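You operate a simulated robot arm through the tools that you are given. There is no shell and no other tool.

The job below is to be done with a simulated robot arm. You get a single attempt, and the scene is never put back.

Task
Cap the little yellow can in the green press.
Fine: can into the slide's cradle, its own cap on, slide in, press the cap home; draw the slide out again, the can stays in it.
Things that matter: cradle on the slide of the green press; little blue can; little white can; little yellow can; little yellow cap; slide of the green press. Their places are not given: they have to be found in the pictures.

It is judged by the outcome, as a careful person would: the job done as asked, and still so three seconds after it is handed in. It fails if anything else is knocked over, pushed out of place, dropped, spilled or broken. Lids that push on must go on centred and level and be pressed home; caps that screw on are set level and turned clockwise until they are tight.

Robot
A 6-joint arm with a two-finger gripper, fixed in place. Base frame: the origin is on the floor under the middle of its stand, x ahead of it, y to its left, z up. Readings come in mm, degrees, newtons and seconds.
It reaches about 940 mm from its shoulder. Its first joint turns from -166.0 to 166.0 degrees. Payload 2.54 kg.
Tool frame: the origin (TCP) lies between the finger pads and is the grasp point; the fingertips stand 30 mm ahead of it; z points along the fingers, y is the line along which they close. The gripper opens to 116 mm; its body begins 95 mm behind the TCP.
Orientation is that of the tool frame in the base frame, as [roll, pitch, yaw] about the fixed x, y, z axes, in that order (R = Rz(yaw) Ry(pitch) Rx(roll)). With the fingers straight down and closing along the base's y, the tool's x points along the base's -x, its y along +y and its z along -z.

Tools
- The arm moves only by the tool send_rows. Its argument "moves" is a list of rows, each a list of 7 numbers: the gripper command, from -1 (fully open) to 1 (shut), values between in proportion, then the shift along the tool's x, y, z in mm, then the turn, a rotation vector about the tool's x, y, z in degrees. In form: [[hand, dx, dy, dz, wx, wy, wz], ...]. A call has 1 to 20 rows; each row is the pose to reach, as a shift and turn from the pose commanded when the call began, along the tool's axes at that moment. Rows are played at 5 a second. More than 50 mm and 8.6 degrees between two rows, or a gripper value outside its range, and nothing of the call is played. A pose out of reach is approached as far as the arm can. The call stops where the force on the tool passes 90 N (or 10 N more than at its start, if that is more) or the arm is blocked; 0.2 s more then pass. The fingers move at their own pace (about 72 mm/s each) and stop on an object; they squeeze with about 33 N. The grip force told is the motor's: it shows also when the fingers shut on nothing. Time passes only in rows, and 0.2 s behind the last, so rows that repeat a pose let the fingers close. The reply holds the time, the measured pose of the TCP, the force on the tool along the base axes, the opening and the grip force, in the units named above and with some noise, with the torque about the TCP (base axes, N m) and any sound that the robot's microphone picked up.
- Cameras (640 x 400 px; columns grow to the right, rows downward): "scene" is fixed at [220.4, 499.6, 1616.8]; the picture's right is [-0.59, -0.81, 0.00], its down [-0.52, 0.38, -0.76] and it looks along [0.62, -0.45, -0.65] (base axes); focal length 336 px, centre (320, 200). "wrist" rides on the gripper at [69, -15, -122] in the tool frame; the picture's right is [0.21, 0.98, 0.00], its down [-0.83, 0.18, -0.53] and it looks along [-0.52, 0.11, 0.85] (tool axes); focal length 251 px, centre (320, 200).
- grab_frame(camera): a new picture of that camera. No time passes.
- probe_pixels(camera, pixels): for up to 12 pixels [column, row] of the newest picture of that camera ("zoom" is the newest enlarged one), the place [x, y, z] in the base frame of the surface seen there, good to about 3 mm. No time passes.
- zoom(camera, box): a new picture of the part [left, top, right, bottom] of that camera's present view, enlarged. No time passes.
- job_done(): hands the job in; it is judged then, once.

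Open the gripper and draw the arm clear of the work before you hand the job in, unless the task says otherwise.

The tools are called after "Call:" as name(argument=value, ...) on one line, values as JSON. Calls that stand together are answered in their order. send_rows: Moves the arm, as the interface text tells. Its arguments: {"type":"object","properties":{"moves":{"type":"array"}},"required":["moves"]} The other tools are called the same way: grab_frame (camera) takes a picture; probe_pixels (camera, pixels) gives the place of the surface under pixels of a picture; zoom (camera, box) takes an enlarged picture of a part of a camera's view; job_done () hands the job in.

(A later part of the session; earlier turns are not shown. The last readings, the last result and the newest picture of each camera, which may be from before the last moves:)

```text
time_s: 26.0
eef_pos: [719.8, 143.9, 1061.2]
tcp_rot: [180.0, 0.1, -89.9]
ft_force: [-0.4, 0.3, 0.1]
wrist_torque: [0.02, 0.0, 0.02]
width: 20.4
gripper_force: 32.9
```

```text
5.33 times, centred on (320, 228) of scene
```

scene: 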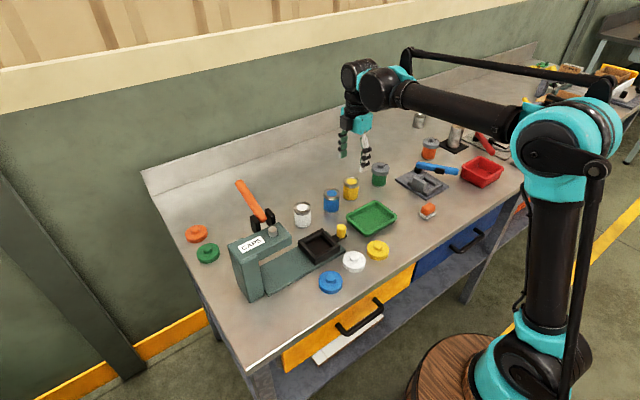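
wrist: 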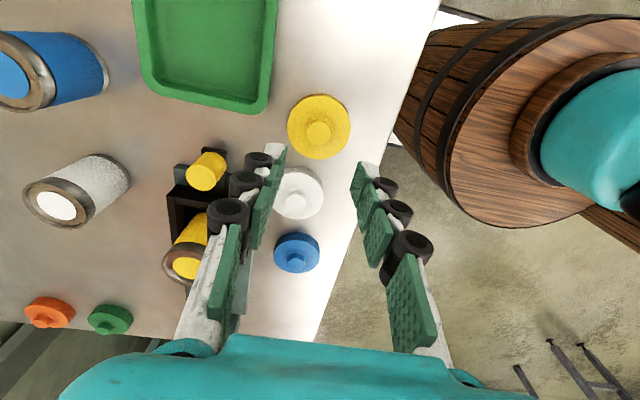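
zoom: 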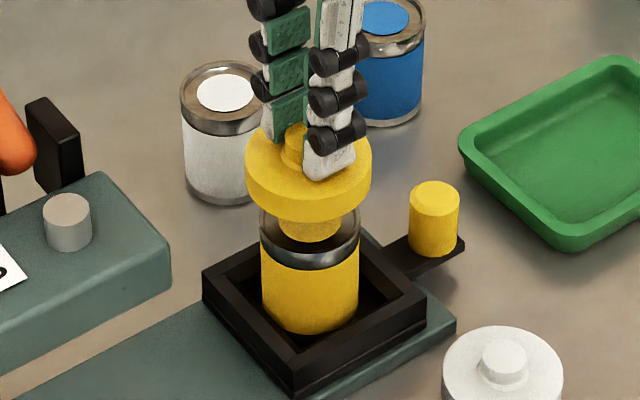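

The cap is above the can; centres agree to about 1 mm (scene zoom cap 308 vs can 310). I zoom closer to measure more precisely.

Call:
zoom(camera="scene", box=[298, 208, 340, 253])

Call:
zoom(camera="wrist", box=[270, 85, 370, 150])

```text
8.89 times, centred on (319, 230) of scene
```

zoom: 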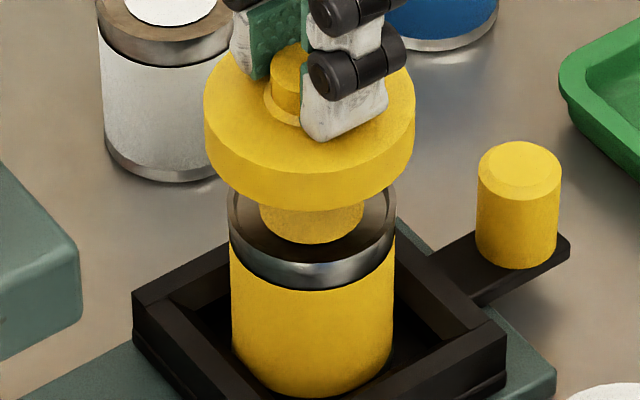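

```text
6.15 times, centred on (320, 118) of wrist
```

zoom: 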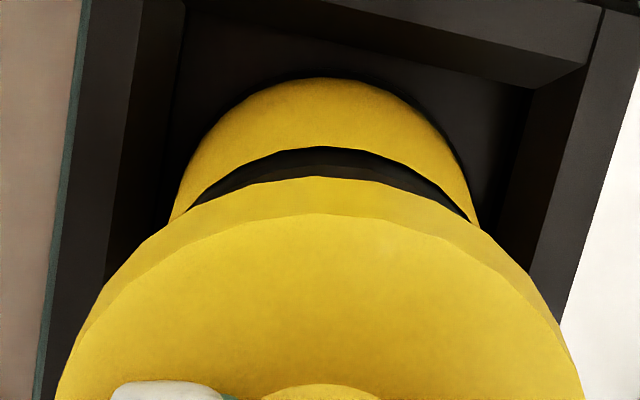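

The can is about 0.8 mm to -x and 0.5 mm to -y of the cap. I correct that and lower to z≈1040, just above expected contact.

Call:
send_rows(moves=[[1, 0.5, 0.8, 0, 0, 0, 0], [1, 0.5, 0.8, 8, 0, 0, 0], [1, 0.5, 0.8, 16, 0, 0, 0], [1, 0.5, 0.8, 22, 0, 0, 0], [1, 0.5, 0.8, 24, 0, 0, 0], [1, 0.5, 0.8, 24, 0, 0, 0]])

Call:
zoom(camera="scene", box=[298, 208, 340, 253])

Call:
zoom(camera="wrist", box=[270, 85, 370, 150])

```text
time_s: 27.4
eef_pos: [719.1, 140.6, 1039.1]
tcp_rot: [-179.9, 0.2, -89.8]
ft_force: [-0.8, 0.4, 0.6]
wrist_torque: [0.04, 0.02, 0.02]
width: 19.9
gripper_force: 33.1
```

```text
8.89 times, centred on (319, 230) of scene
```

zoom: 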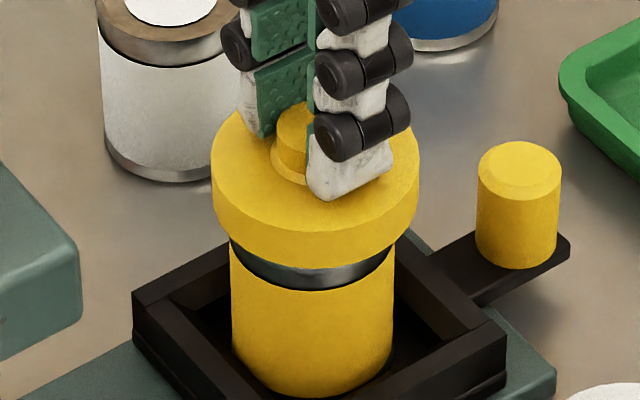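

```text
6.15 times, centred on (320, 118) of wrist
```

zoom: 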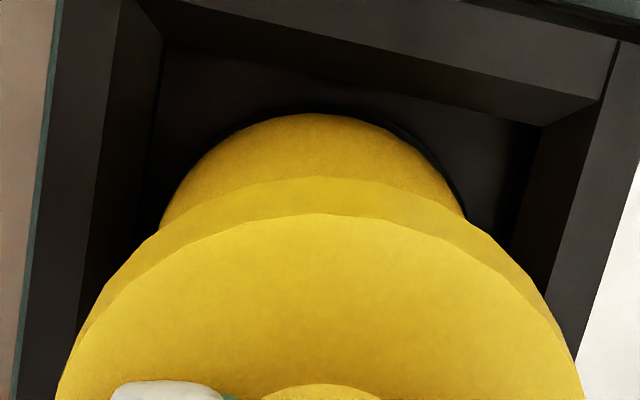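

Now the cap has shifted slightly the other way (scene: cap centre 315 vs can 312; wrist: can 313 vs cap 320). I correct by about (+0.6, +0.3) mm and look again.

Call:
send_rows(moves=[[1, -0.3, -0.7, 0, 0, 0, 0], [1, -0.3, -0.7, 0, 0, 0, 0], [1, -0.3, -0.7, 0, 0, 0, 0]])

Call:
zoom(camera="scene", box=[298, 208, 340, 253])

Call:
zoom(camera="wrist", box=[270, 85, 370, 150])

```text
time_s: 28.2
eef_pos: [719.1, 143.2, 1039.4]
tcp_rot: [-180.0, 0.1, -90.0]
ft_force: [-0.4, -0.2, -0.9]
wrist_torque: [0.0, 0.01, 0.0]
width: 20.0
gripper_force: 33.5
```

```text
8.89 times, centred on (319, 230) of scene
```

zoom: 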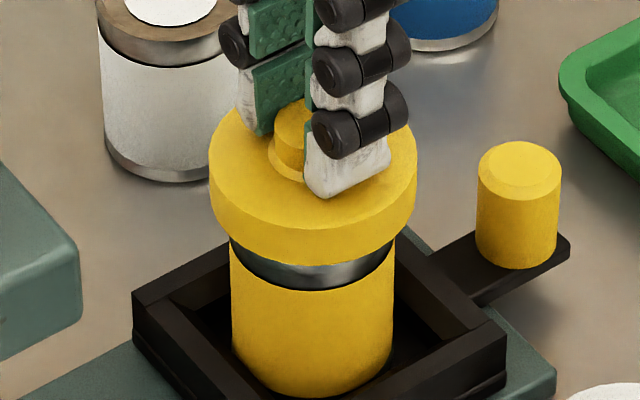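

```text
6.15 times, centred on (320, 118) of wrist
```

zoom: 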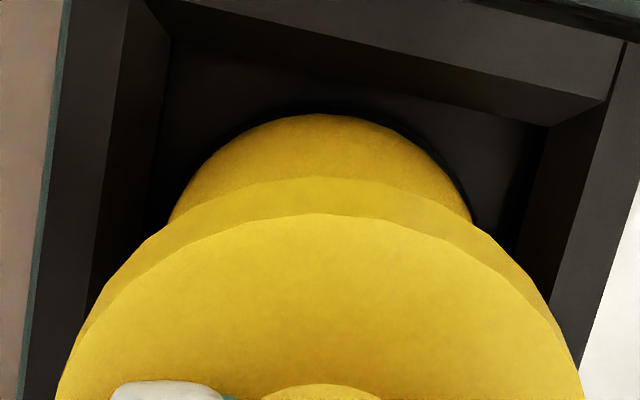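

Now aligned to a fraction of a mm (scene 313.5 vs 312.5, wrist 320 vs 320). I lower in 1 mm steps until contact.

Call:
send_rows(moves=[[1, 0, 0, 1, 0, 0, 0], [1, 0, 0, 2, 0, 0, 0], [1, 0, 0, 3, 0, 0, 0], [1, 0, 0, 3, 0, 0, 0]])

```text
time_s: 29.2
eef_pos: [719.8, 142.0, 1035.9]
tcp_rot: [-180.0, 0.1, -89.9]
ft_force: [0.6, -0.3, 0.3]
wrist_torque: [-0.01, 0.04, 0.0]
width: 20.1
gripper_force: 33.0
```

No contact yet at z≈1036.5. I go on 3 mm more in small steps.

Call:
send_rows(moves=[[1, 0, 0, 1, 0, 0, 0], [1, 0, 0, 2, 0, 0, 0], [1, 0, 0, 2, 0, 0, 0]])

Call:
zoom(camera="scene", box=[298, 208, 340, 253])

```text
time_s: 30.0
eef_pos: [720.1, 141.1, 1034.8]
tcp_rot: [-180.0, 0.0, -89.9]
ft_force: [0.1, 0.0, 0.1]
wrist_torque: [0.01, -0.03, -0.03]
width: 19.8
gripper_force: 32.9
```

```text
8.89 times, centred on (319, 230) of scene
```

zoom: 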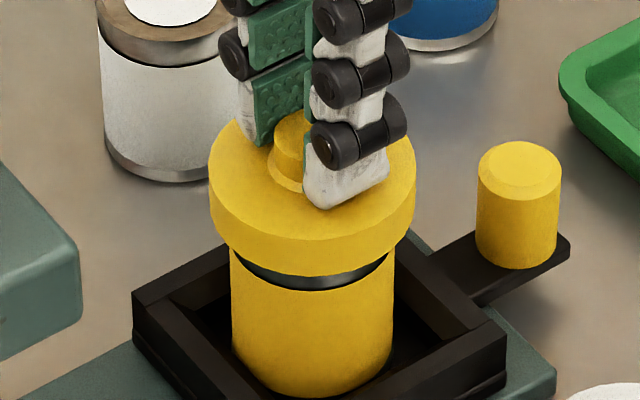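

The cap's skirt is close to / over the rim with no force yet and stays centred. I continue down in 1 mm steps.

Call:
send_rows(moves=[[1, 0, 0, 1, 0, 0, 0], [1, 0, 0, 2, 0, 0, 0], [1, 0, 0, 2, 0, 0, 0]])

```text
time_s: 30.8
eef_pos: [718.9, 142.6, 1031.9]
tcp_rot: [180.0, 0.1, -89.9]
ft_force: [0.5, -0.2, 0.3]
wrist_torque: [-0.05, -0.03, -0.04]
width: 19.8
gripper_force: 32.8
```

Still free at z≈1032.5. I continue 2 mm further in small steps.

Call:
send_rows(moves=[[1, 0, 0, 1, 0, 0, 0], [1, 0, 0, 2, 0, 0, 0], [1, 0, 0, 2, 0, 0, 0]])

Call:
zoom(camera="scene", box=[298, 208, 340, 253])

```text
time_s: 31.6
eef_pos: [720.7, 141.9, 1029.7]
tcp_rot: [-180.0, 0.0, -89.9]
ft_force: [-0.4, 0.1, -0.3]
wrist_torque: [0.0, -0.02, 0.02]
width: 20.2
gripper_force: 32.8
```

```text
8.89 times, centred on (319, 230) of scene
```

zoom: 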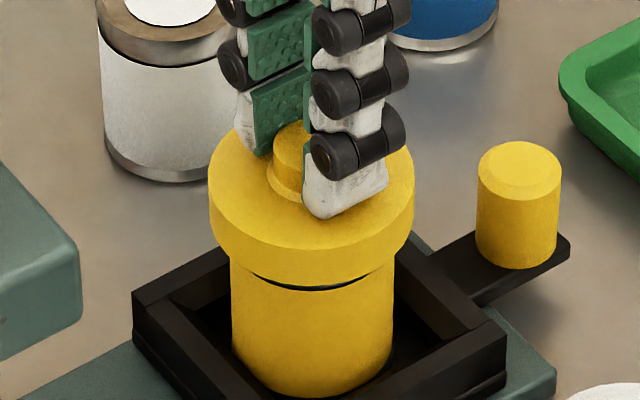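

The skirt now covers most of the metal ring with no force. I keep lowering gently, 1 mm per row.

Call:
send_rows(moves=[[1, 0, 0, 1, 0, 0, 0], [1, 0, 0, 2, 0, 0, 0], [1, 0, 0, 2, 0, 0, 0]])

```text
time_s: 32.4
eef_pos: [720.1, 141.7, 1028.7]
tcp_rot: [-180.0, 0.1, -89.9]
ft_force: [-0.1, -0.6, 0.4]
wrist_torque: [0.02, 0.0, 0.01]
width: 20.1
gripper_force: 32.9
```

No force yet at z≈1028.5. Another 2 mm in small steps.

Call:
send_rows(moves=[[1, 0, 0, 0.7, 0, 0, 0], [1, 0, 0, 1.4, 0, 0, 0], [1, 0, 0, 2, 0, 0, 0], [1, 0, 0, 2, 0, 0, 0]])

Call:
zoom(camera="scene", box=[298, 208, 340, 253])

```text
time_s: 33.4
eef_pos: [719.2, 142.7, 1027.4]
tcp_rot: [-180.0, 0.2, -89.9]
ft_force: [0.9, 0.2, 15.6]
wrist_torque: [0.0, 0.0, 0.02]
width: 20.0
gripper_force: 33.0
```

```text
8.89 times, centred on (319, 230) of scene
```

zoom: 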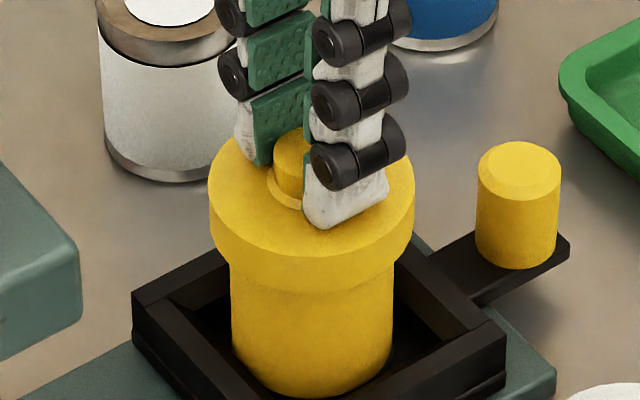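

Contact: 15.6 N at z≈1027 with near-zero torque, and the cap sits level and centred. I ease off slightly and open the fingers to ~45 mm.

Call:
send_rows(moves=[[1, 0, 0, -0.5, 0, 0, 0], [0.6, 0, 0, -0.5, 0, 0, 0], [0.4, 0, 0, -0.5, 0, 0, 0], [0.22, 0, 0, -0.5, 0, 0, 0], [0.22, 0, 0, -0.5, 0, 0, 0]])

Call:
zoom(camera="scene", box=[298, 208, 340, 253])

Call:
zoom(camera="wrist", box=[240, 90, 400, 210])

```text
time_s: 34.6
eef_pos: [720.8, 142.6, 1027.3]
tcp_rot: [180.0, 0.1, -89.9]
ft_force: [0.0, -0.1, -0.7]
wrist_torque: [-0.02, 0.0, 0.01]
width: 45.5
gripper_force: 0.0
```

```text
8.89 times, centred on (319, 230) of scene
```

zoom: 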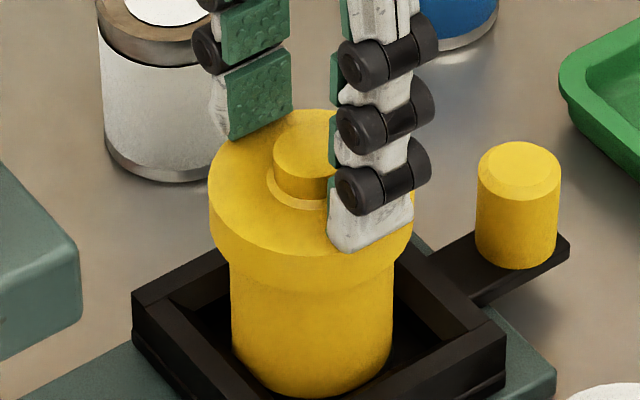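

```text
3.33 times, centred on (320, 150) of wrist
```

zoom: 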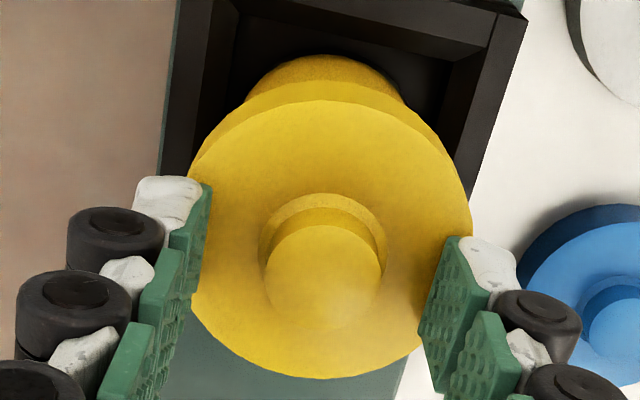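

The cap is on, level. I raise the gripper 70 mm straight up to clear it and take pictures of the press.

Call:
send_rows(moves=[[0.22, 0, 0, -10, 0, 0, 0], [0.22, 0, 0, -30, 0, 0, 0], [0.22, 0, 0, -50, 0, 0, 0], [0.22, 0, 0, -70, 0, 0, 0], [0.22, 0, 0, -70, 0, 0, 0]])

Call:
zoom(camera="scene", box=[225, 190, 365, 310])

```text
time_s: 35.8
eef_pos: [721.4, 142.4, 1096.4]
tcp_rot: [-180.0, 0.1, -89.8]
ft_force: [0.5, 0.2, 0.5]
wrist_torque: [-0.01, 0.0, 0.0]
width: 45.3
gripper_force: 0.1
```

```text
3.33 times, centred on (295, 250) of scene
```

zoom: 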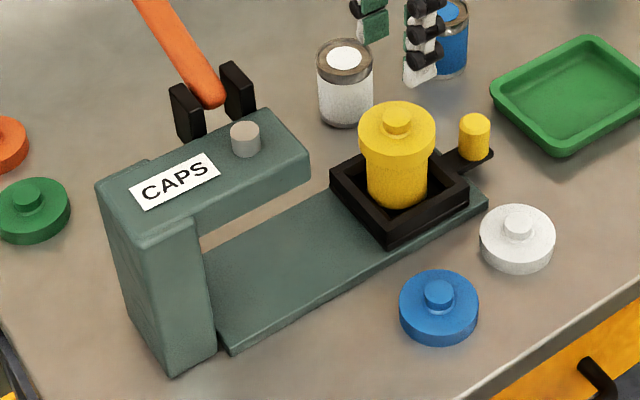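

The cap sits level on the can. I move toward the slide's knob: to y≈62, z≈1045, tilting the gripper 25° so its body leans away from the press.

Call:
send_rows(moves=[[0.15, 20, 0, 0, 0, 0, 0], [0.15, 40, 0, 0, 0, -7, 0], [0.15, 60, 0, 15, 0, -14, 0], [0.15, 78.8, 0, 35, 0, -21, 0], [0.15, 78.8, 0, 52, 0, -25, 0], [0.15, 78.8, 0, 52, 0, -25, 0]])

Call:
grab_frame(camera="wrist")

Call:
zoom(camera="scene", box=[265, 150, 405, 270])

```text
time_s: 37.2
eef_pos: [720.2, 64.2, 1046.8]
tcp_rot: [-180.0, 25.3, -90.0]
ft_force: [0.0, -0.2, -0.8]
wrist_torque: [-0.02, 0.0, 0.0]
width: 49.2
gripper_force: 0.0
```

```text
taken
```

wrist: 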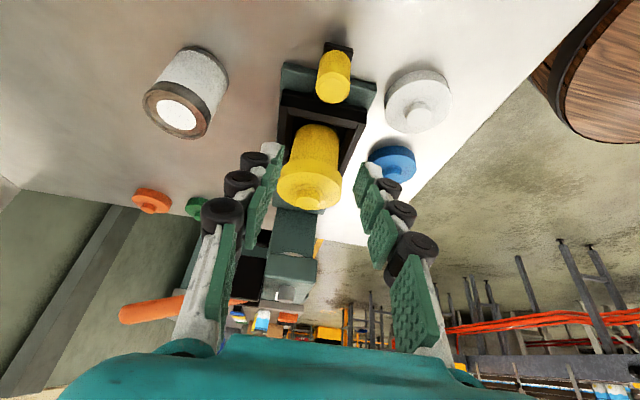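

```text
3.33 times, centred on (335, 210) of scene
```

zoom: 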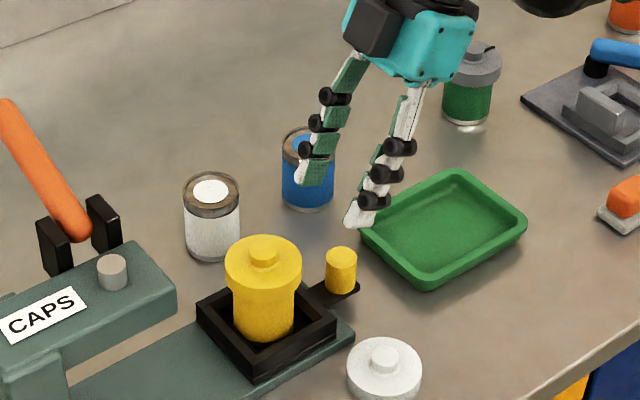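

The view is upside-down here: the knob is at (334,76), capped can at (313,175) and the press head at (290,265). I zoom on knob and press head.

Call:
zoom(camera="wrist", box=[230, 140, 350, 310])

Call:
zoom(camera="wrist", box=[270, 30, 390, 130])

```text
2.35 times, centred on (290, 225) of wrist
```

zoom: 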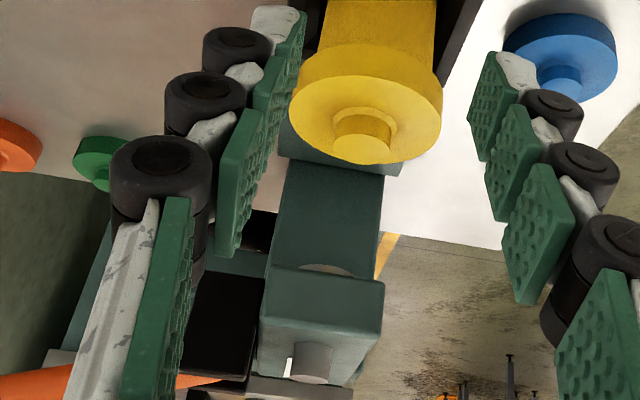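

```text
4.00 times, centred on (330, 80) of wrist
```

zoom: 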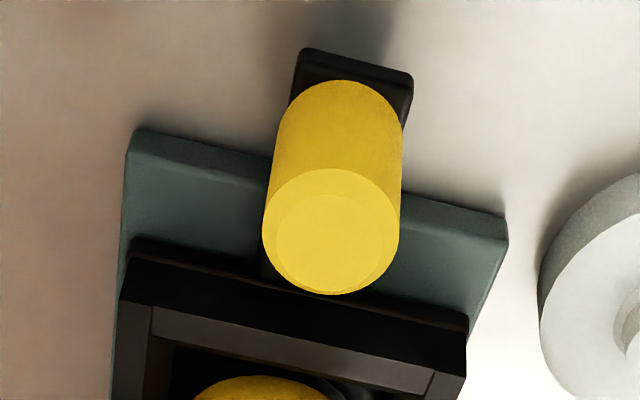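

I probe the knob top, tongue, and the press head's front face (wrist rows 255–285) to get the head's underside height.

Call:
probe_pixels(camera="zoom", pixels=[[332, 235], [268, 235], [397, 235], [332, 172], [332, 290], [355, 70], [345, 100], [345, 150], [180, 170], [460, 230]])

Call:
probe_pixels(camera="wrist", pixels=[[292, 256], [292, 260], [292, 270], [292, 280], [286, 290], [270, 262], [314, 266], [290, 235], [290, 215], [310, 190], [300, 200], [294, 253]])

```text
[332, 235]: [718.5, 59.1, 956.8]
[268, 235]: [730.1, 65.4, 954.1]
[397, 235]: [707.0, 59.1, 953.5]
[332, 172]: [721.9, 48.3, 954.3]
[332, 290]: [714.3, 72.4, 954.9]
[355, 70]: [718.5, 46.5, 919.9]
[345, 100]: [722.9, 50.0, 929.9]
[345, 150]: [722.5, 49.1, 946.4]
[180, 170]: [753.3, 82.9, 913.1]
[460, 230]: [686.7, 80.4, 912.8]
```

```text
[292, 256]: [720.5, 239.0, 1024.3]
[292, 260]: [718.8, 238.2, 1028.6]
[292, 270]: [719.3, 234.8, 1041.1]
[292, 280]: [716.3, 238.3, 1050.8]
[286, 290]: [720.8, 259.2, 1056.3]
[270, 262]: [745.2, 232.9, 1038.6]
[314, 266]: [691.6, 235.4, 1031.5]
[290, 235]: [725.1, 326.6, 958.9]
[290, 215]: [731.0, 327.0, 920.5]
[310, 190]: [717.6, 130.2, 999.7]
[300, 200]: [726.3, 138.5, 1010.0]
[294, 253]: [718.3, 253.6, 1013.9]
```

The head's front face is at y≈236 with its underside near z≈1020; a pale ram end shows below it at (294,253). I zoom in to measure ram-end height versus the cap's knob.

Call:
zoom(camera="wrist", box=[270, 240, 320, 272])

Call:
zoom(camera="wrist", box=[275, 165, 350, 215])

```text
12.50 times, centred on (295, 256) of wrist
```

zoom: 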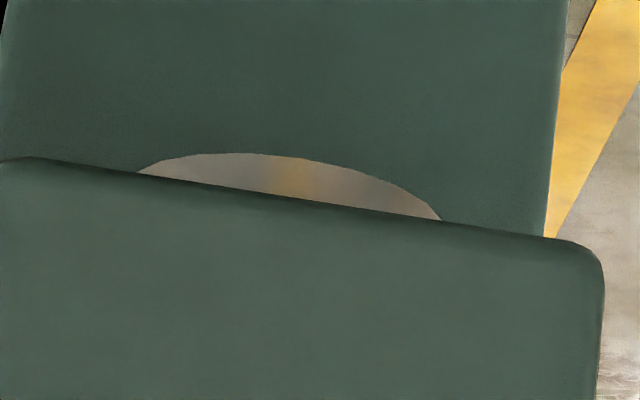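

```text
8.00 times, centred on (312, 190) of wrist
```

zoom: 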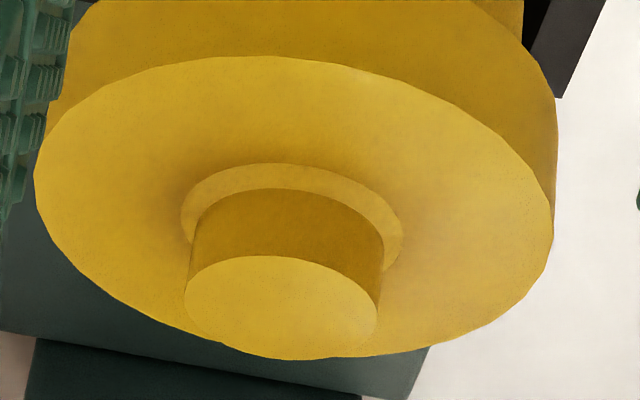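

I probe the cap knob top and disc in this zoom, and several points on the ram's end in the wrist picture.

Call:
probe_pixels(camera="zoom", pixels=[[280, 300], [230, 290], [330, 320], [280, 340], [120, 150], [400, 120], [480, 270], [80, 200]])

Call:
probe_pixels(camera="wrist", pixels=[[290, 253], [292, 253.2], [294, 253.5], [296, 254], [298, 255], [300, 255.8], [286, 254], [304, 257]])

```text
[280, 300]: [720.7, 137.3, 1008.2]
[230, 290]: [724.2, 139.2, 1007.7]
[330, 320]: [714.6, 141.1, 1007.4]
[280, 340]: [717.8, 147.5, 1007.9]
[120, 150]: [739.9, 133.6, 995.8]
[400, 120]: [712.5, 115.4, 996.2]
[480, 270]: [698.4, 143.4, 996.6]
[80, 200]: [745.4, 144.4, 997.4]
```

```text
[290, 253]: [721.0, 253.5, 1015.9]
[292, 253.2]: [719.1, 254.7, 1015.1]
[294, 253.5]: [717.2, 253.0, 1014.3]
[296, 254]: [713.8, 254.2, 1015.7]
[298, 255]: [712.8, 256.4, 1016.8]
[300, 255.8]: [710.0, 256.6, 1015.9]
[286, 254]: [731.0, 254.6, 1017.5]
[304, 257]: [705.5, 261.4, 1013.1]
```

Ram end is at z≈1015.5, cap knob top ≈1008: about 7 mm clearance to slide under. The slide's knob is at (718.6, 60.5), top z≈956, so I lower the tilted gripper around it to z≈956.

Call:
send_rows(moves=[[0.15, 10, 0.5, 20.8, 0, 0, 0], [0.15, 20, 1, 41.6, 0, 0, 0], [0.15, 30, 1, 62.4, 0, 0, 0], [0.15, 36, 1, 75, 0, 0, 0], [0.15, 38.7, 1, 80.6, 0, 0, 0], [0.15, 38.7, 1, 80.6, 0, 0, 0]])

Call:
grab_frame(camera="wrist")

Call:
zoom(camera="scene", box=[290, 190, 380, 270])

```text
time_s: 38.6
eef_pos: [720.1, 62.3, 954.1]
tcp_rot: [180.0, 25.1, -90.0]
ft_force: [0.2, 0.0, 0.3]
wrist_torque: [0.0, 0.01, 0.0]
width: 49.4
gripper_force: 0.0
```

```text
taken
```

wrist: 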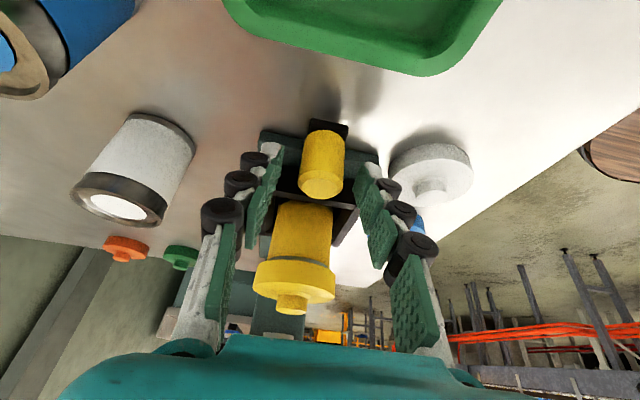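

```text
5.00 times, centred on (335, 230) of scene
```

zoom: 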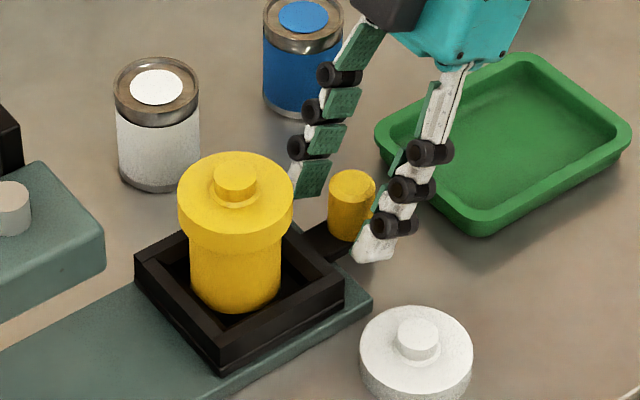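

The knob is between the fingers, wrist (322,170). I close on it.

Call:
send_rows(moves=[[0.3, 0, 0, 0, 0, 0, 0], [0.5, 0, 0, 0, 0, 0, 0], [1, 0, 0, 0, 0, 0, 0], [1, 0, 0, 0, 0, 0, 0], [1, 0, 0, 0, 0, 0, 0]])

Call:
zoom(camera="scene", box=[290, 190, 380, 270])

Call:
zoom(camera="wrist", box=[220, 100, 400, 320])

```text
time_s: 39.8
eef_pos: [720.2, 63.1, 955.1]
tcp_rot: [180.0, 25.1, -90.0]
ft_force: [6.1, -0.3, 2.3]
wrist_torque: [-0.05, -0.19, -0.04]
width: 24.3
gripper_force: 44.8
```

```text
5.00 times, centred on (335, 230) of scene
```

zoom: 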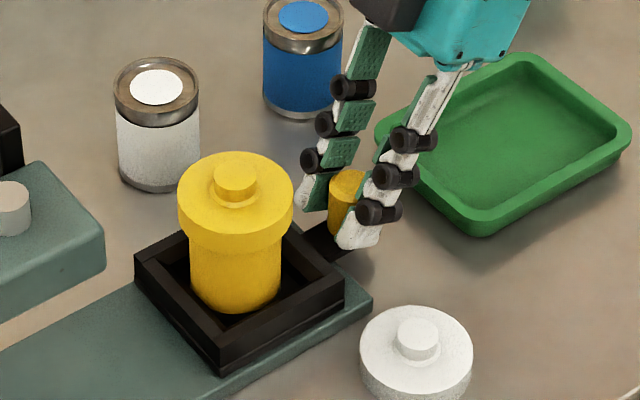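

```text
1.82 times, centred on (310, 210) of wrist
```

zoom: 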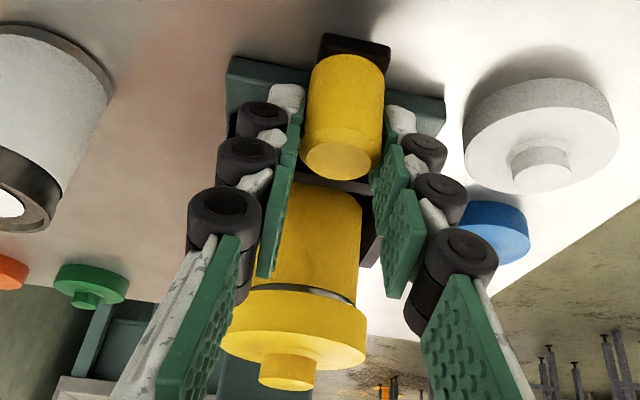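

The knob is gripped (24.3 mm), with a 6 N side load, so I shift +1 mm in x to relieve it and begin pushing the slide in +y by 40 mm.

Call:
send_rows(moves=[[1, 0, -1.2, 0, 0, 0, 0], [1, -1.8, -1.2, 0.8, 0, 0, 0], [1, -5.4, -1.2, 2.5, 0, 0, 0], [1, -10.9, -1.2, 5.1, 0, 0, 0], [1, -18.1, -1.2, 8.5, 0, 0, 0], [1, -25.4, -1.2, 11.8, 0, 0, 0], [1, -31.7, -1.2, 14.8, 0, 0, 0], [1, -36.3, -1.2, 16.9, 0, 0, 0], [1, -36.3, -1.2, 16.9, 0, 0, 0]])

Call:
grab_frame(camera="scene")

Call:
zoom(camera="scene", box=[225, 170, 365, 290])

```text
time_s: 41.8
eef_pos: [719.9, 102.3, 955.3]
tcp_rot: [179.9, 25.1, -90.0]
ft_force: [-2.6, 0.3, -2.4]
wrist_torque: [-0.94, 0.11, 0.03]
width: 24.0
gripper_force: 44.8
```

```text
taken
```

scene: 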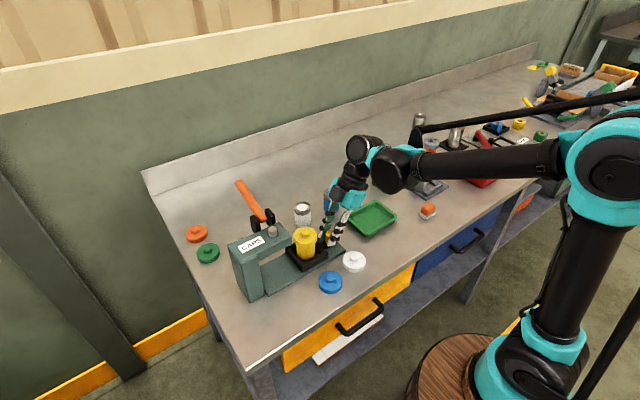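

```text
3.33 times, centred on (295, 230) of scene
```

zoom: 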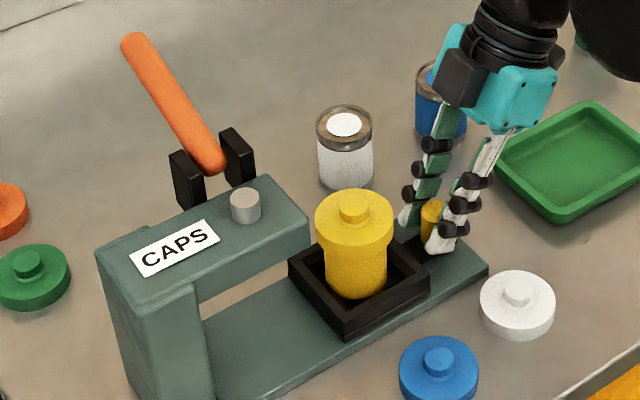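

The slide moves freely with the capped can (now y≈102 at the knob). I push another 60 mm in +y.

Call:
send_rows(moves=[[1, -3.6, 0, 1.7, 0, 0, 0], [1, -9.1, 0, 4.2, 0, 0, 0], [1, -16.3, 0, 7.6, 0, 0, 0], [1, -23.6, 0, 11, 0, 0, 0], [1, -30.8, 0, 14.4, 0, 0, 0], [1, -38.1, 0, 17.7, 0, 0, 0], [1, -45.3, 0, 21.1, 0, 0, 0], [1, -50.8, 0, 23.7, 0, 0, 0], [1, -54.4, 0, 25.4, 0, 0, 0], [1, -54.4, 0, 25.4, 0, 0, 0]])

Call:
zoom(camera="scene", box=[225, 170, 365, 290])

Call:
grab_frame(camera="wrist")

```text
time_s: 44.0
eef_pos: [720.7, 162.7, 955.6]
tcp_rot: [179.9, 25.1, -89.9]
ft_force: [-15.2, -0.6, -28.3]
wrist_torque: [0.4, 0.37, 0.05]
width: 24.1
gripper_force: 45.4
```

```text
3.33 times, centred on (295, 230) of scene
```

zoom: 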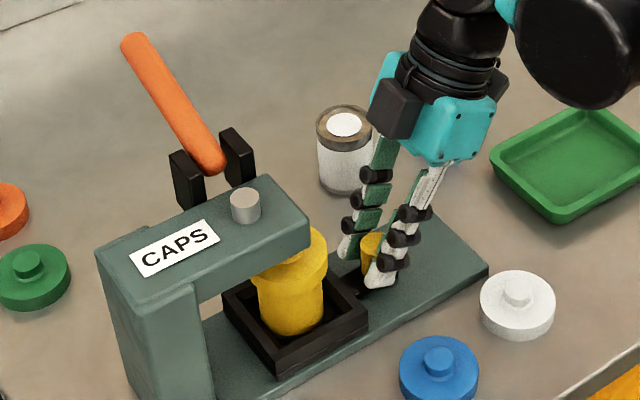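

```text
taken
```

wrist: 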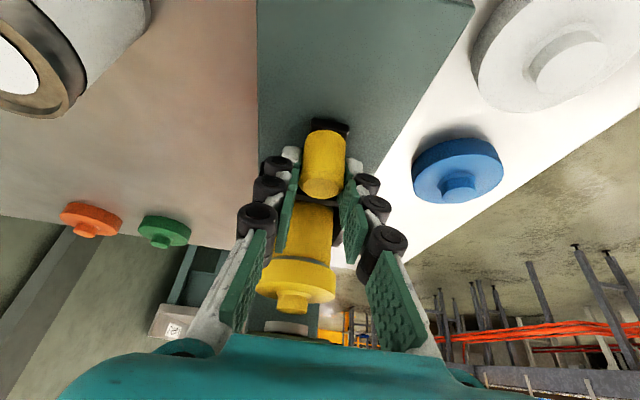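

The can is nearly under the head; side loads of -15 N (x) and -28 N (z) show a small drift, so I correct by -0.5 mm in x and -0.8 mm in z and push 18 mm further.

Call:
send_rows(moves=[[1, 0.3, 0.5, 0.7, 0, 0, 0], [1, -3.3, 0.5, 2.4, 0, 0, 0], [1, -6.9, 0.5, 4.1, 0, 0, 0], [1, -10.5, 0.5, 5.8, 0, 0, 0], [1, -14.2, 0.5, 7.5, 0, 0, 0], [1, -16, 0.5, 8.3, 0, 0, 0], [1, -16, 0.5, 8.3, 0, 0, 0]])

Call:
zoom(camera="scene", box=[225, 170, 365, 290])

Call:
zoom(camera="wrist", box=[220, 200, 380, 360])

```text
time_s: 45.6
eef_pos: [719.8, 181.8, 955.5]
tcp_rot: [-179.9, 25.3, -89.9]
ft_force: [-5.0, -0.8, 8.7]
wrist_torque: [-0.3, 0.15, 0.01]
width: 24.2
gripper_force: 44.5
```

```text
3.33 times, centred on (295, 230) of scene
```

zoom: 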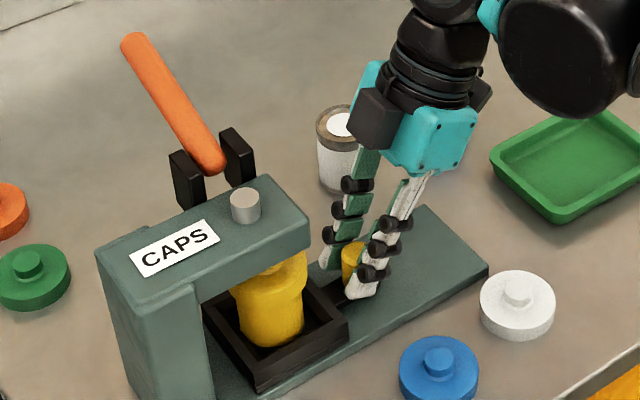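

```text
2.50 times, centred on (300, 280) of wrist
```

zoom: 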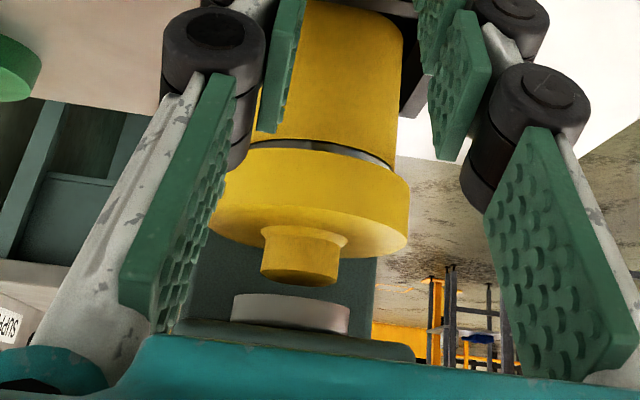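

The cap is going under the ram (wrist zoom: ram at (290,313), cap knob at (300,255)). I push on in 2 mm steps to find the end stop.

Call:
send_rows(moves=[[1, -1.8, 0, 0.8, 0, 0, 0], [1, -3.6, 0, 1.7, 0, 0, 0], [1, -5.4, 0, 2.5, 0, 0, 0], [1, -6.3, 0, 2.9, 0, 0, 0], [1, -6.3, 0, 2.9, 0, 0, 0]])

Call:
zoom(camera="scene", box=[225, 170, 365, 290])

Call:
zoom(camera="wrist", box=[220, 200, 380, 360])

```text
time_s: 46.8
eef_pos: [719.7, 187.3, 955.8]
tcp_rot: [-180.0, 25.1, -90.0]
ft_force: [-0.9, 1.2, 6.9]
wrist_torque: [0.93, 0.02, -0.07]
width: 24.0
gripper_force: 44.7
```

```text
3.33 times, centred on (295, 230) of scene
```

zoom: 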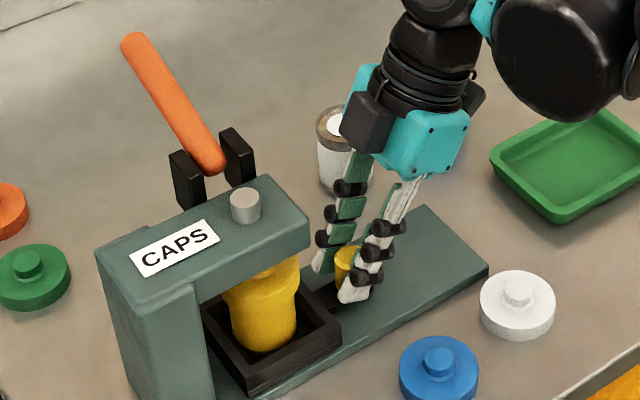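

```text
2.50 times, centred on (300, 280) of wrist
```

zoom: 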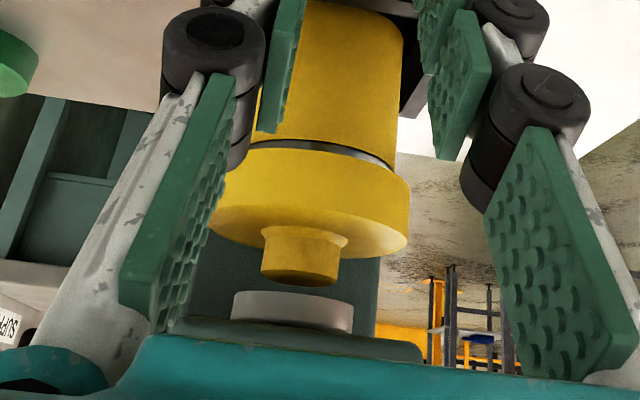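

Still no stop (y force 1 N). I advance 1 mm at a time, watching for the end stop.

Call:
send_rows(moves=[[1, -0.9, 0, 0.4, 0, 0, 0], [1, -1.8, 0, 0.85, 0, 0, 0], [1, -2.7, 0, 1.3, 0, 0, 0], [1, -2.7, 0, 1.3, 0, 0, 0]])

```text
time_s: 47.8
eef_pos: [720.6, 191.2, 954.9]
tcp_rot: [-180.0, 25.1, -90.0]
ft_force: [6.3, 0.6, 7.1]
wrist_torque: [-0.21, -0.24, -0.11]
width: 24.0
gripper_force: 44.7
```

Travel is about 128 mm with no stop felt yet. I check the alignment of can and ram by probing the cradle's corners, cap, and ram in fresh pictures.

Call:
zoom(camera="scene", box=[270, 220, 340, 290])

Call:
zoom(camera="wrist", box=[260, 250, 360, 345])

```text
5.71 times, centred on (305, 255) of scene
```

zoom: 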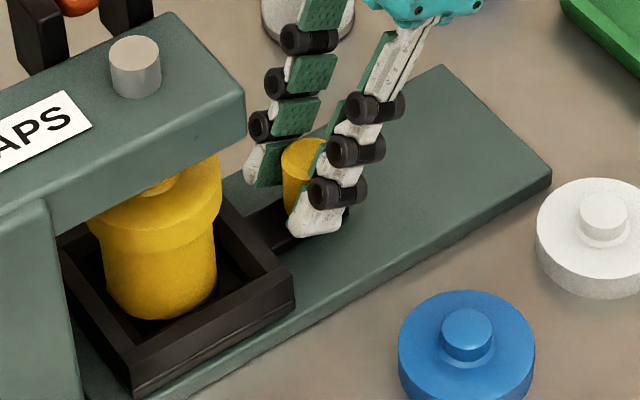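

```text
4.21 times, centred on (310, 298) of wrist
```

zoom: 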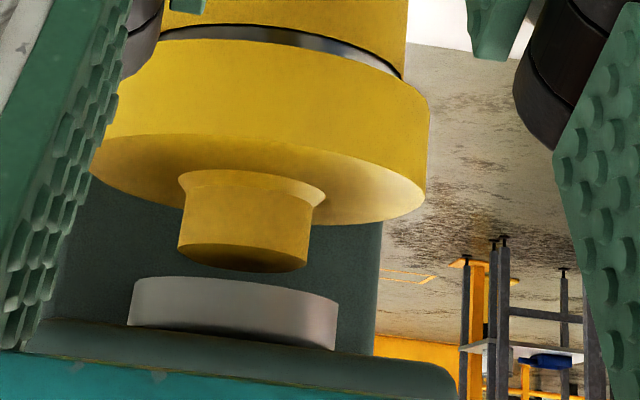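

I probe the ram's side (near centre and extremes) and the cap knob and disc in the wrist zoom.

Call:
probe_pixels(camera="zoom", pixels=[[235, 300], [180, 295], [290, 310], [137, 300], [332, 325], [150, 300], [243, 215], [243, 258], [185, 225], [303, 240], [260, 120], [110, 110]])

Call:
zoom(camera="scene", box=[270, 215, 300, 240])

```text
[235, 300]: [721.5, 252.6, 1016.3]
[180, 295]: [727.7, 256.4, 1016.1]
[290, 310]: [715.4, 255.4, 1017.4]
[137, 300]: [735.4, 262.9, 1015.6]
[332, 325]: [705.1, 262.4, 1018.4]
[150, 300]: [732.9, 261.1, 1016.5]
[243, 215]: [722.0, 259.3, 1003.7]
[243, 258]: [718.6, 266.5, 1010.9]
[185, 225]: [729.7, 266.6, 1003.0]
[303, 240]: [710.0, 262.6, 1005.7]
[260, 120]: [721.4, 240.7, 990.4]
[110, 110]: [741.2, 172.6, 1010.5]
```

```text
16.00 times, centred on (285, 228) of scene
```

zoom: 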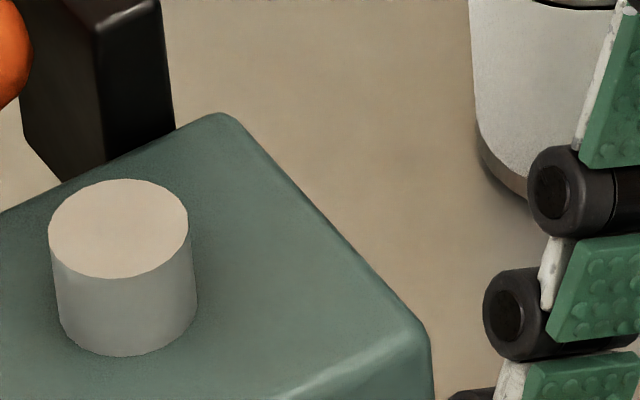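

Ram fit gives a centre about (720.3, 269); the cap's centre works out to (720, 269.2). I probe the ram's grey top for a cross-check.

Call:
probe_pixels(camera="zoom", pixels=[[118, 228], [53, 228], [184, 225], [118, 185], [118, 272], [118, 300], [225, 120], [425, 340], [90, 60], [140, 40]])

```text
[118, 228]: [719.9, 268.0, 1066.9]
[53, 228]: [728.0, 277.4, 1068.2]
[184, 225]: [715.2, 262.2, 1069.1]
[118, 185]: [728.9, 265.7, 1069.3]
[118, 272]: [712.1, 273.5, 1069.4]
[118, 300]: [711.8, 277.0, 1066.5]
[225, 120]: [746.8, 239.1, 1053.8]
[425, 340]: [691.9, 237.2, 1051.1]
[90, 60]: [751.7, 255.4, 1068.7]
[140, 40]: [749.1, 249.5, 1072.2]
```

Ram top centre averages (720.7, 269.1), matching the cap's 269.2. I nudge another 1.5 mm to see if the end stop is right here.

Call:
send_rows(moves=[[1, -0.45, 0, 0.2, 0, 0, 0], [1, -0.9, 0, 0.4, 0, 0, 0], [1, -1.35, 0, 0.63, 0, 0, 0], [1, -1.35, 0, 0.63, 0, 0, 0]])

```text
time_s: 48.8
eef_pos: [719.5, 192.7, 955.6]
tcp_rot: [-180.0, 25.1, -90.1]
ft_force: [18.3, -0.1, 3.4]
wrist_torque: [0.06, -0.61, -0.09]
width: 24.1
gripper_force: 45.2
```

No stop yet; a side load of 18 N in x has built up, so I relieve it by +0.6 mm in x and try 1.5 mm further.

Call:
send_rows(moves=[[1, 0, -0.6, 0, 0, 0, 0], [1, -0.45, -0.6, 0.2, 0, 0, 0], [1, -0.9, -0.6, 0.4, 0, 0, 0], [1, -1.35, -0.6, 0.63, 0, 0, 0], [1, -1.35, -0.6, 0.63, 0, 0, 0]])

Call:
zoom(camera="wrist", box=[260, 250, 360, 345])

```text
time_s: 50.0
eef_pos: [719.8, 192.2, 956.2]
tcp_rot: [179.8, 25.1, -90.0]
ft_force: [10.9, -18.1, 15.2]
wrist_torque: [-0.1, -0.25, -0.06]
width: 23.9
gripper_force: 44.8
```

```text
4.21 times, centred on (310, 298) of wrist
```

zoom: 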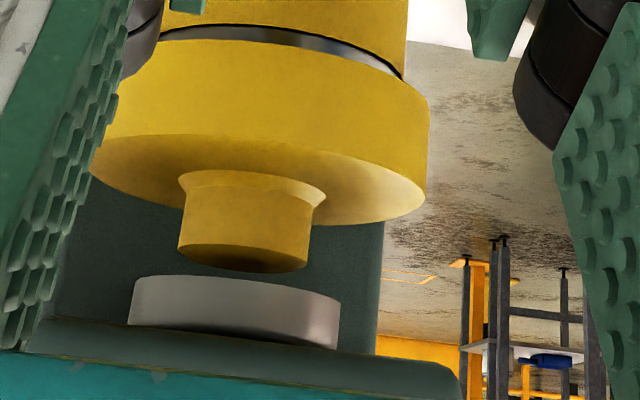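

The stop is felt now (-18 N in y): the slide is fully in. I ease back ~0.6 mm to unload and open the fingers.

Call:
send_rows(moves=[[1, 0.54, -0.3, -0.25, 0, 0, 0], [0.5, 0.54, -0.3, -0.25, 0, 0, 0], [0.3, 0.54, -0.3, -0.25, 0, 0, 0], [0.15, 0.54, -0.3, -0.25, 0, 0, 0], [0.15, 0.54, -0.3, -0.25, 0, 0, 0]])

Call:
grab_frame(camera="wrist")

```text
time_s: 51.2
eef_pos: [719.7, 194.3, 953.5]
tcp_rot: [179.9, 25.1, -90.0]
ft_force: [-0.4, -0.4, 0.4]
wrist_torque: [0.0, -0.02, 0.01]
width: 49.3
gripper_force: 0.1
```

```text
taken
```

wrist: 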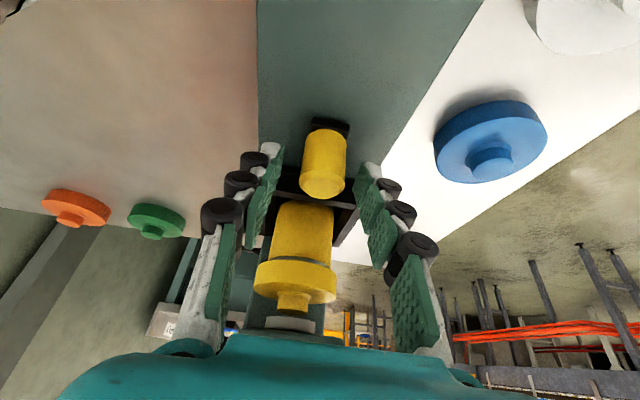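

The knob is free and the capped can stands under the ram. I retreat along the tool axis, up and away from the press.

Call:
send_rows(moves=[[0.15, 0, 0, -12, 0, 0, 0], [0.15, 0, 0, -30, 0, 0, 0], [0.15, 0, 0, -55, 0, 0, 0], [0.15, 0, 0, -80, 0, 0, 0], [0.15, 0, 0, -110, 0, 0, 0], [0.15, 0, 0, -140, 0, 0, 0], [0.15, 0, 0, -170, 0, 0, 0], [0.15, 0, 0, -170, 0, 0, 0]])

Call:
grab_frame(camera="wrist")

Call:
zoom(camera="scene", box=[215, 160, 365, 300])

```text
time_s: 53.0
eef_pos: [718.8, 123.4, 1109.6]
tcp_rot: [179.9, 25.1, -90.1]
ft_force: [-0.5, 0.4, -0.1]
wrist_torque: [0.02, -0.01, 0.0]
width: 49.5
gripper_force: 0.1
```

```text
taken
```

wrist: 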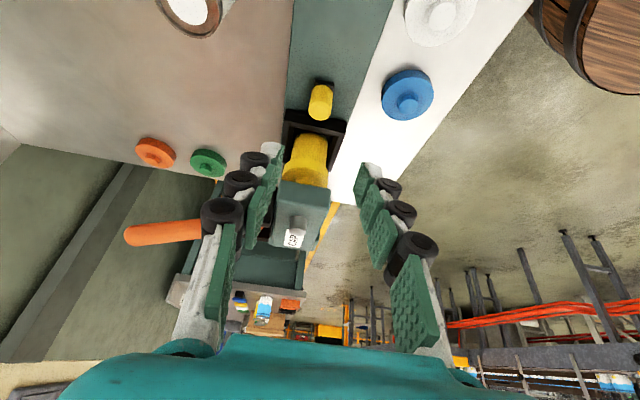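

```text
2.86 times, centred on (290, 230) of scene
```

zoom: 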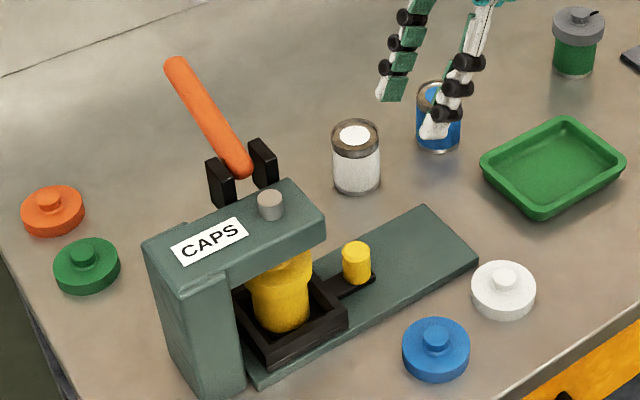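

The slide stays in with the can under the head. I zoom onto the lever and its pivot to understand which way it moves.

Call:
zoom(camera="scene", box=[225, 170, 290, 230])

```text
6.67 times, centred on (258, 200) of scene
```

zoom: 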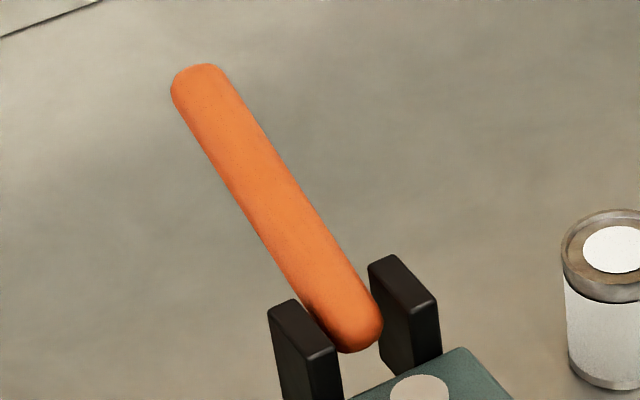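

Call:
probe_pixels(camera="zoom", pixels=[[205, 75], [195, 95], [222, 120], [245, 150], [265, 190], [290, 225], [310, 265], [335, 300], [355, 335], [305, 320], [400, 280], [200, 140]])

```text
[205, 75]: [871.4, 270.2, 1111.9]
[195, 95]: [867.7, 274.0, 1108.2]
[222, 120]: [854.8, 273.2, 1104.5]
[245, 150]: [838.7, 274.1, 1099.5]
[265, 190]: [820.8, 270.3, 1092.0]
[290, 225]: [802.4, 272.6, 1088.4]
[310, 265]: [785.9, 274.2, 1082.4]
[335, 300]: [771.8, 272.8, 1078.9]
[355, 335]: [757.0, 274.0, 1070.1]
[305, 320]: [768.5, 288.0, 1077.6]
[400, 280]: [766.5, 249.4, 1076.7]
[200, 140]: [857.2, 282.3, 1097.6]
```

The handle's axis lies at y≈269, running from a pivot near (760, 269, 1062) up to (873, 269, 1106). I first undo the tilt and rise to z≈1200.

Call:
send_rows(moves=[[0.15, -10, 0, -21, 0, 6.5, 0], [0.15, -20, 0, -42, 0, 13, 0], [0.15, -30, 0, -63, 0, 19.5, 0], [0.15, -38, 0, -81.5, 0, 25, 0], [0.15, -38, 0, -81.5, 0, 25, 0]])

```text
time_s: 54.2
eef_pos: [721.1, 120.8, 1199.1]
tcp_rot: [-180.0, 0.0, -89.9]
ft_force: [0.4, 0.0, -0.6]
wrist_torque: [0.01, -0.02, 0.0]
width: 49.3
gripper_force: 0.0
```

Upright again at (720, 121, 1199). I turn +90° about the tool z so the fingers close along y, closing them, and move to around (780, 200, 1200).

Call:
send_rows(moves=[[0.5, -6.6, -5, 0, 0, 0, 7.5], [0.8, -13.2, -10, 0, 0, 0, 15], [1, -19.8, -15, 0, 0, 0, 22.5], [1, -26.4, -20, 0, 0, 0, 30], [1, -33, -25, 0, 0, 0, 37.5], [1, -39.6, -30, 0, 0, 0, 45], [1, -46.2, -35, 0, 0, 0, 52.5], [1, -52.8, -40, 0, 0, 0, 60], [1, -59.4, -45, 0, 0, 0, 67.5], [1, -66, -50, 0, 0, 0, 75], [1, -72.6, -55, 0, 0, 0, 82.5], [1, -79, -60, 0, 0, 0, 90], [1, -79, -60, 0, 0, 0, 90]])

Call:
grab_frame(camera="wrist")

Call:
grab_frame(camera="scene")

```text
time_s: 57.0
eef_pos: [780.3, 199.3, 1199.5]
tcp_rot: [179.9, 0.0, 180.0]
ft_force: [-0.5, -0.4, 0.1]
wrist_torque: [0.01, 0.06, -0.03]
width: 0.1
gripper_force: 28.0
```

```text
taken
```

wrist: 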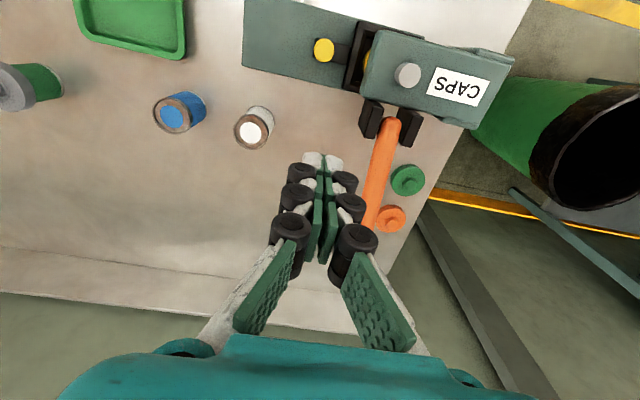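

```text
taken
```

scene: 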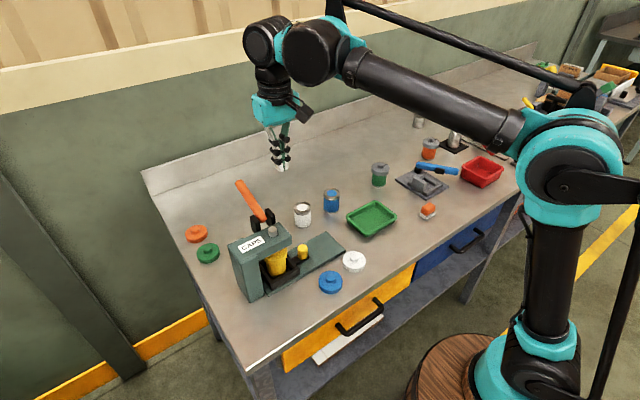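

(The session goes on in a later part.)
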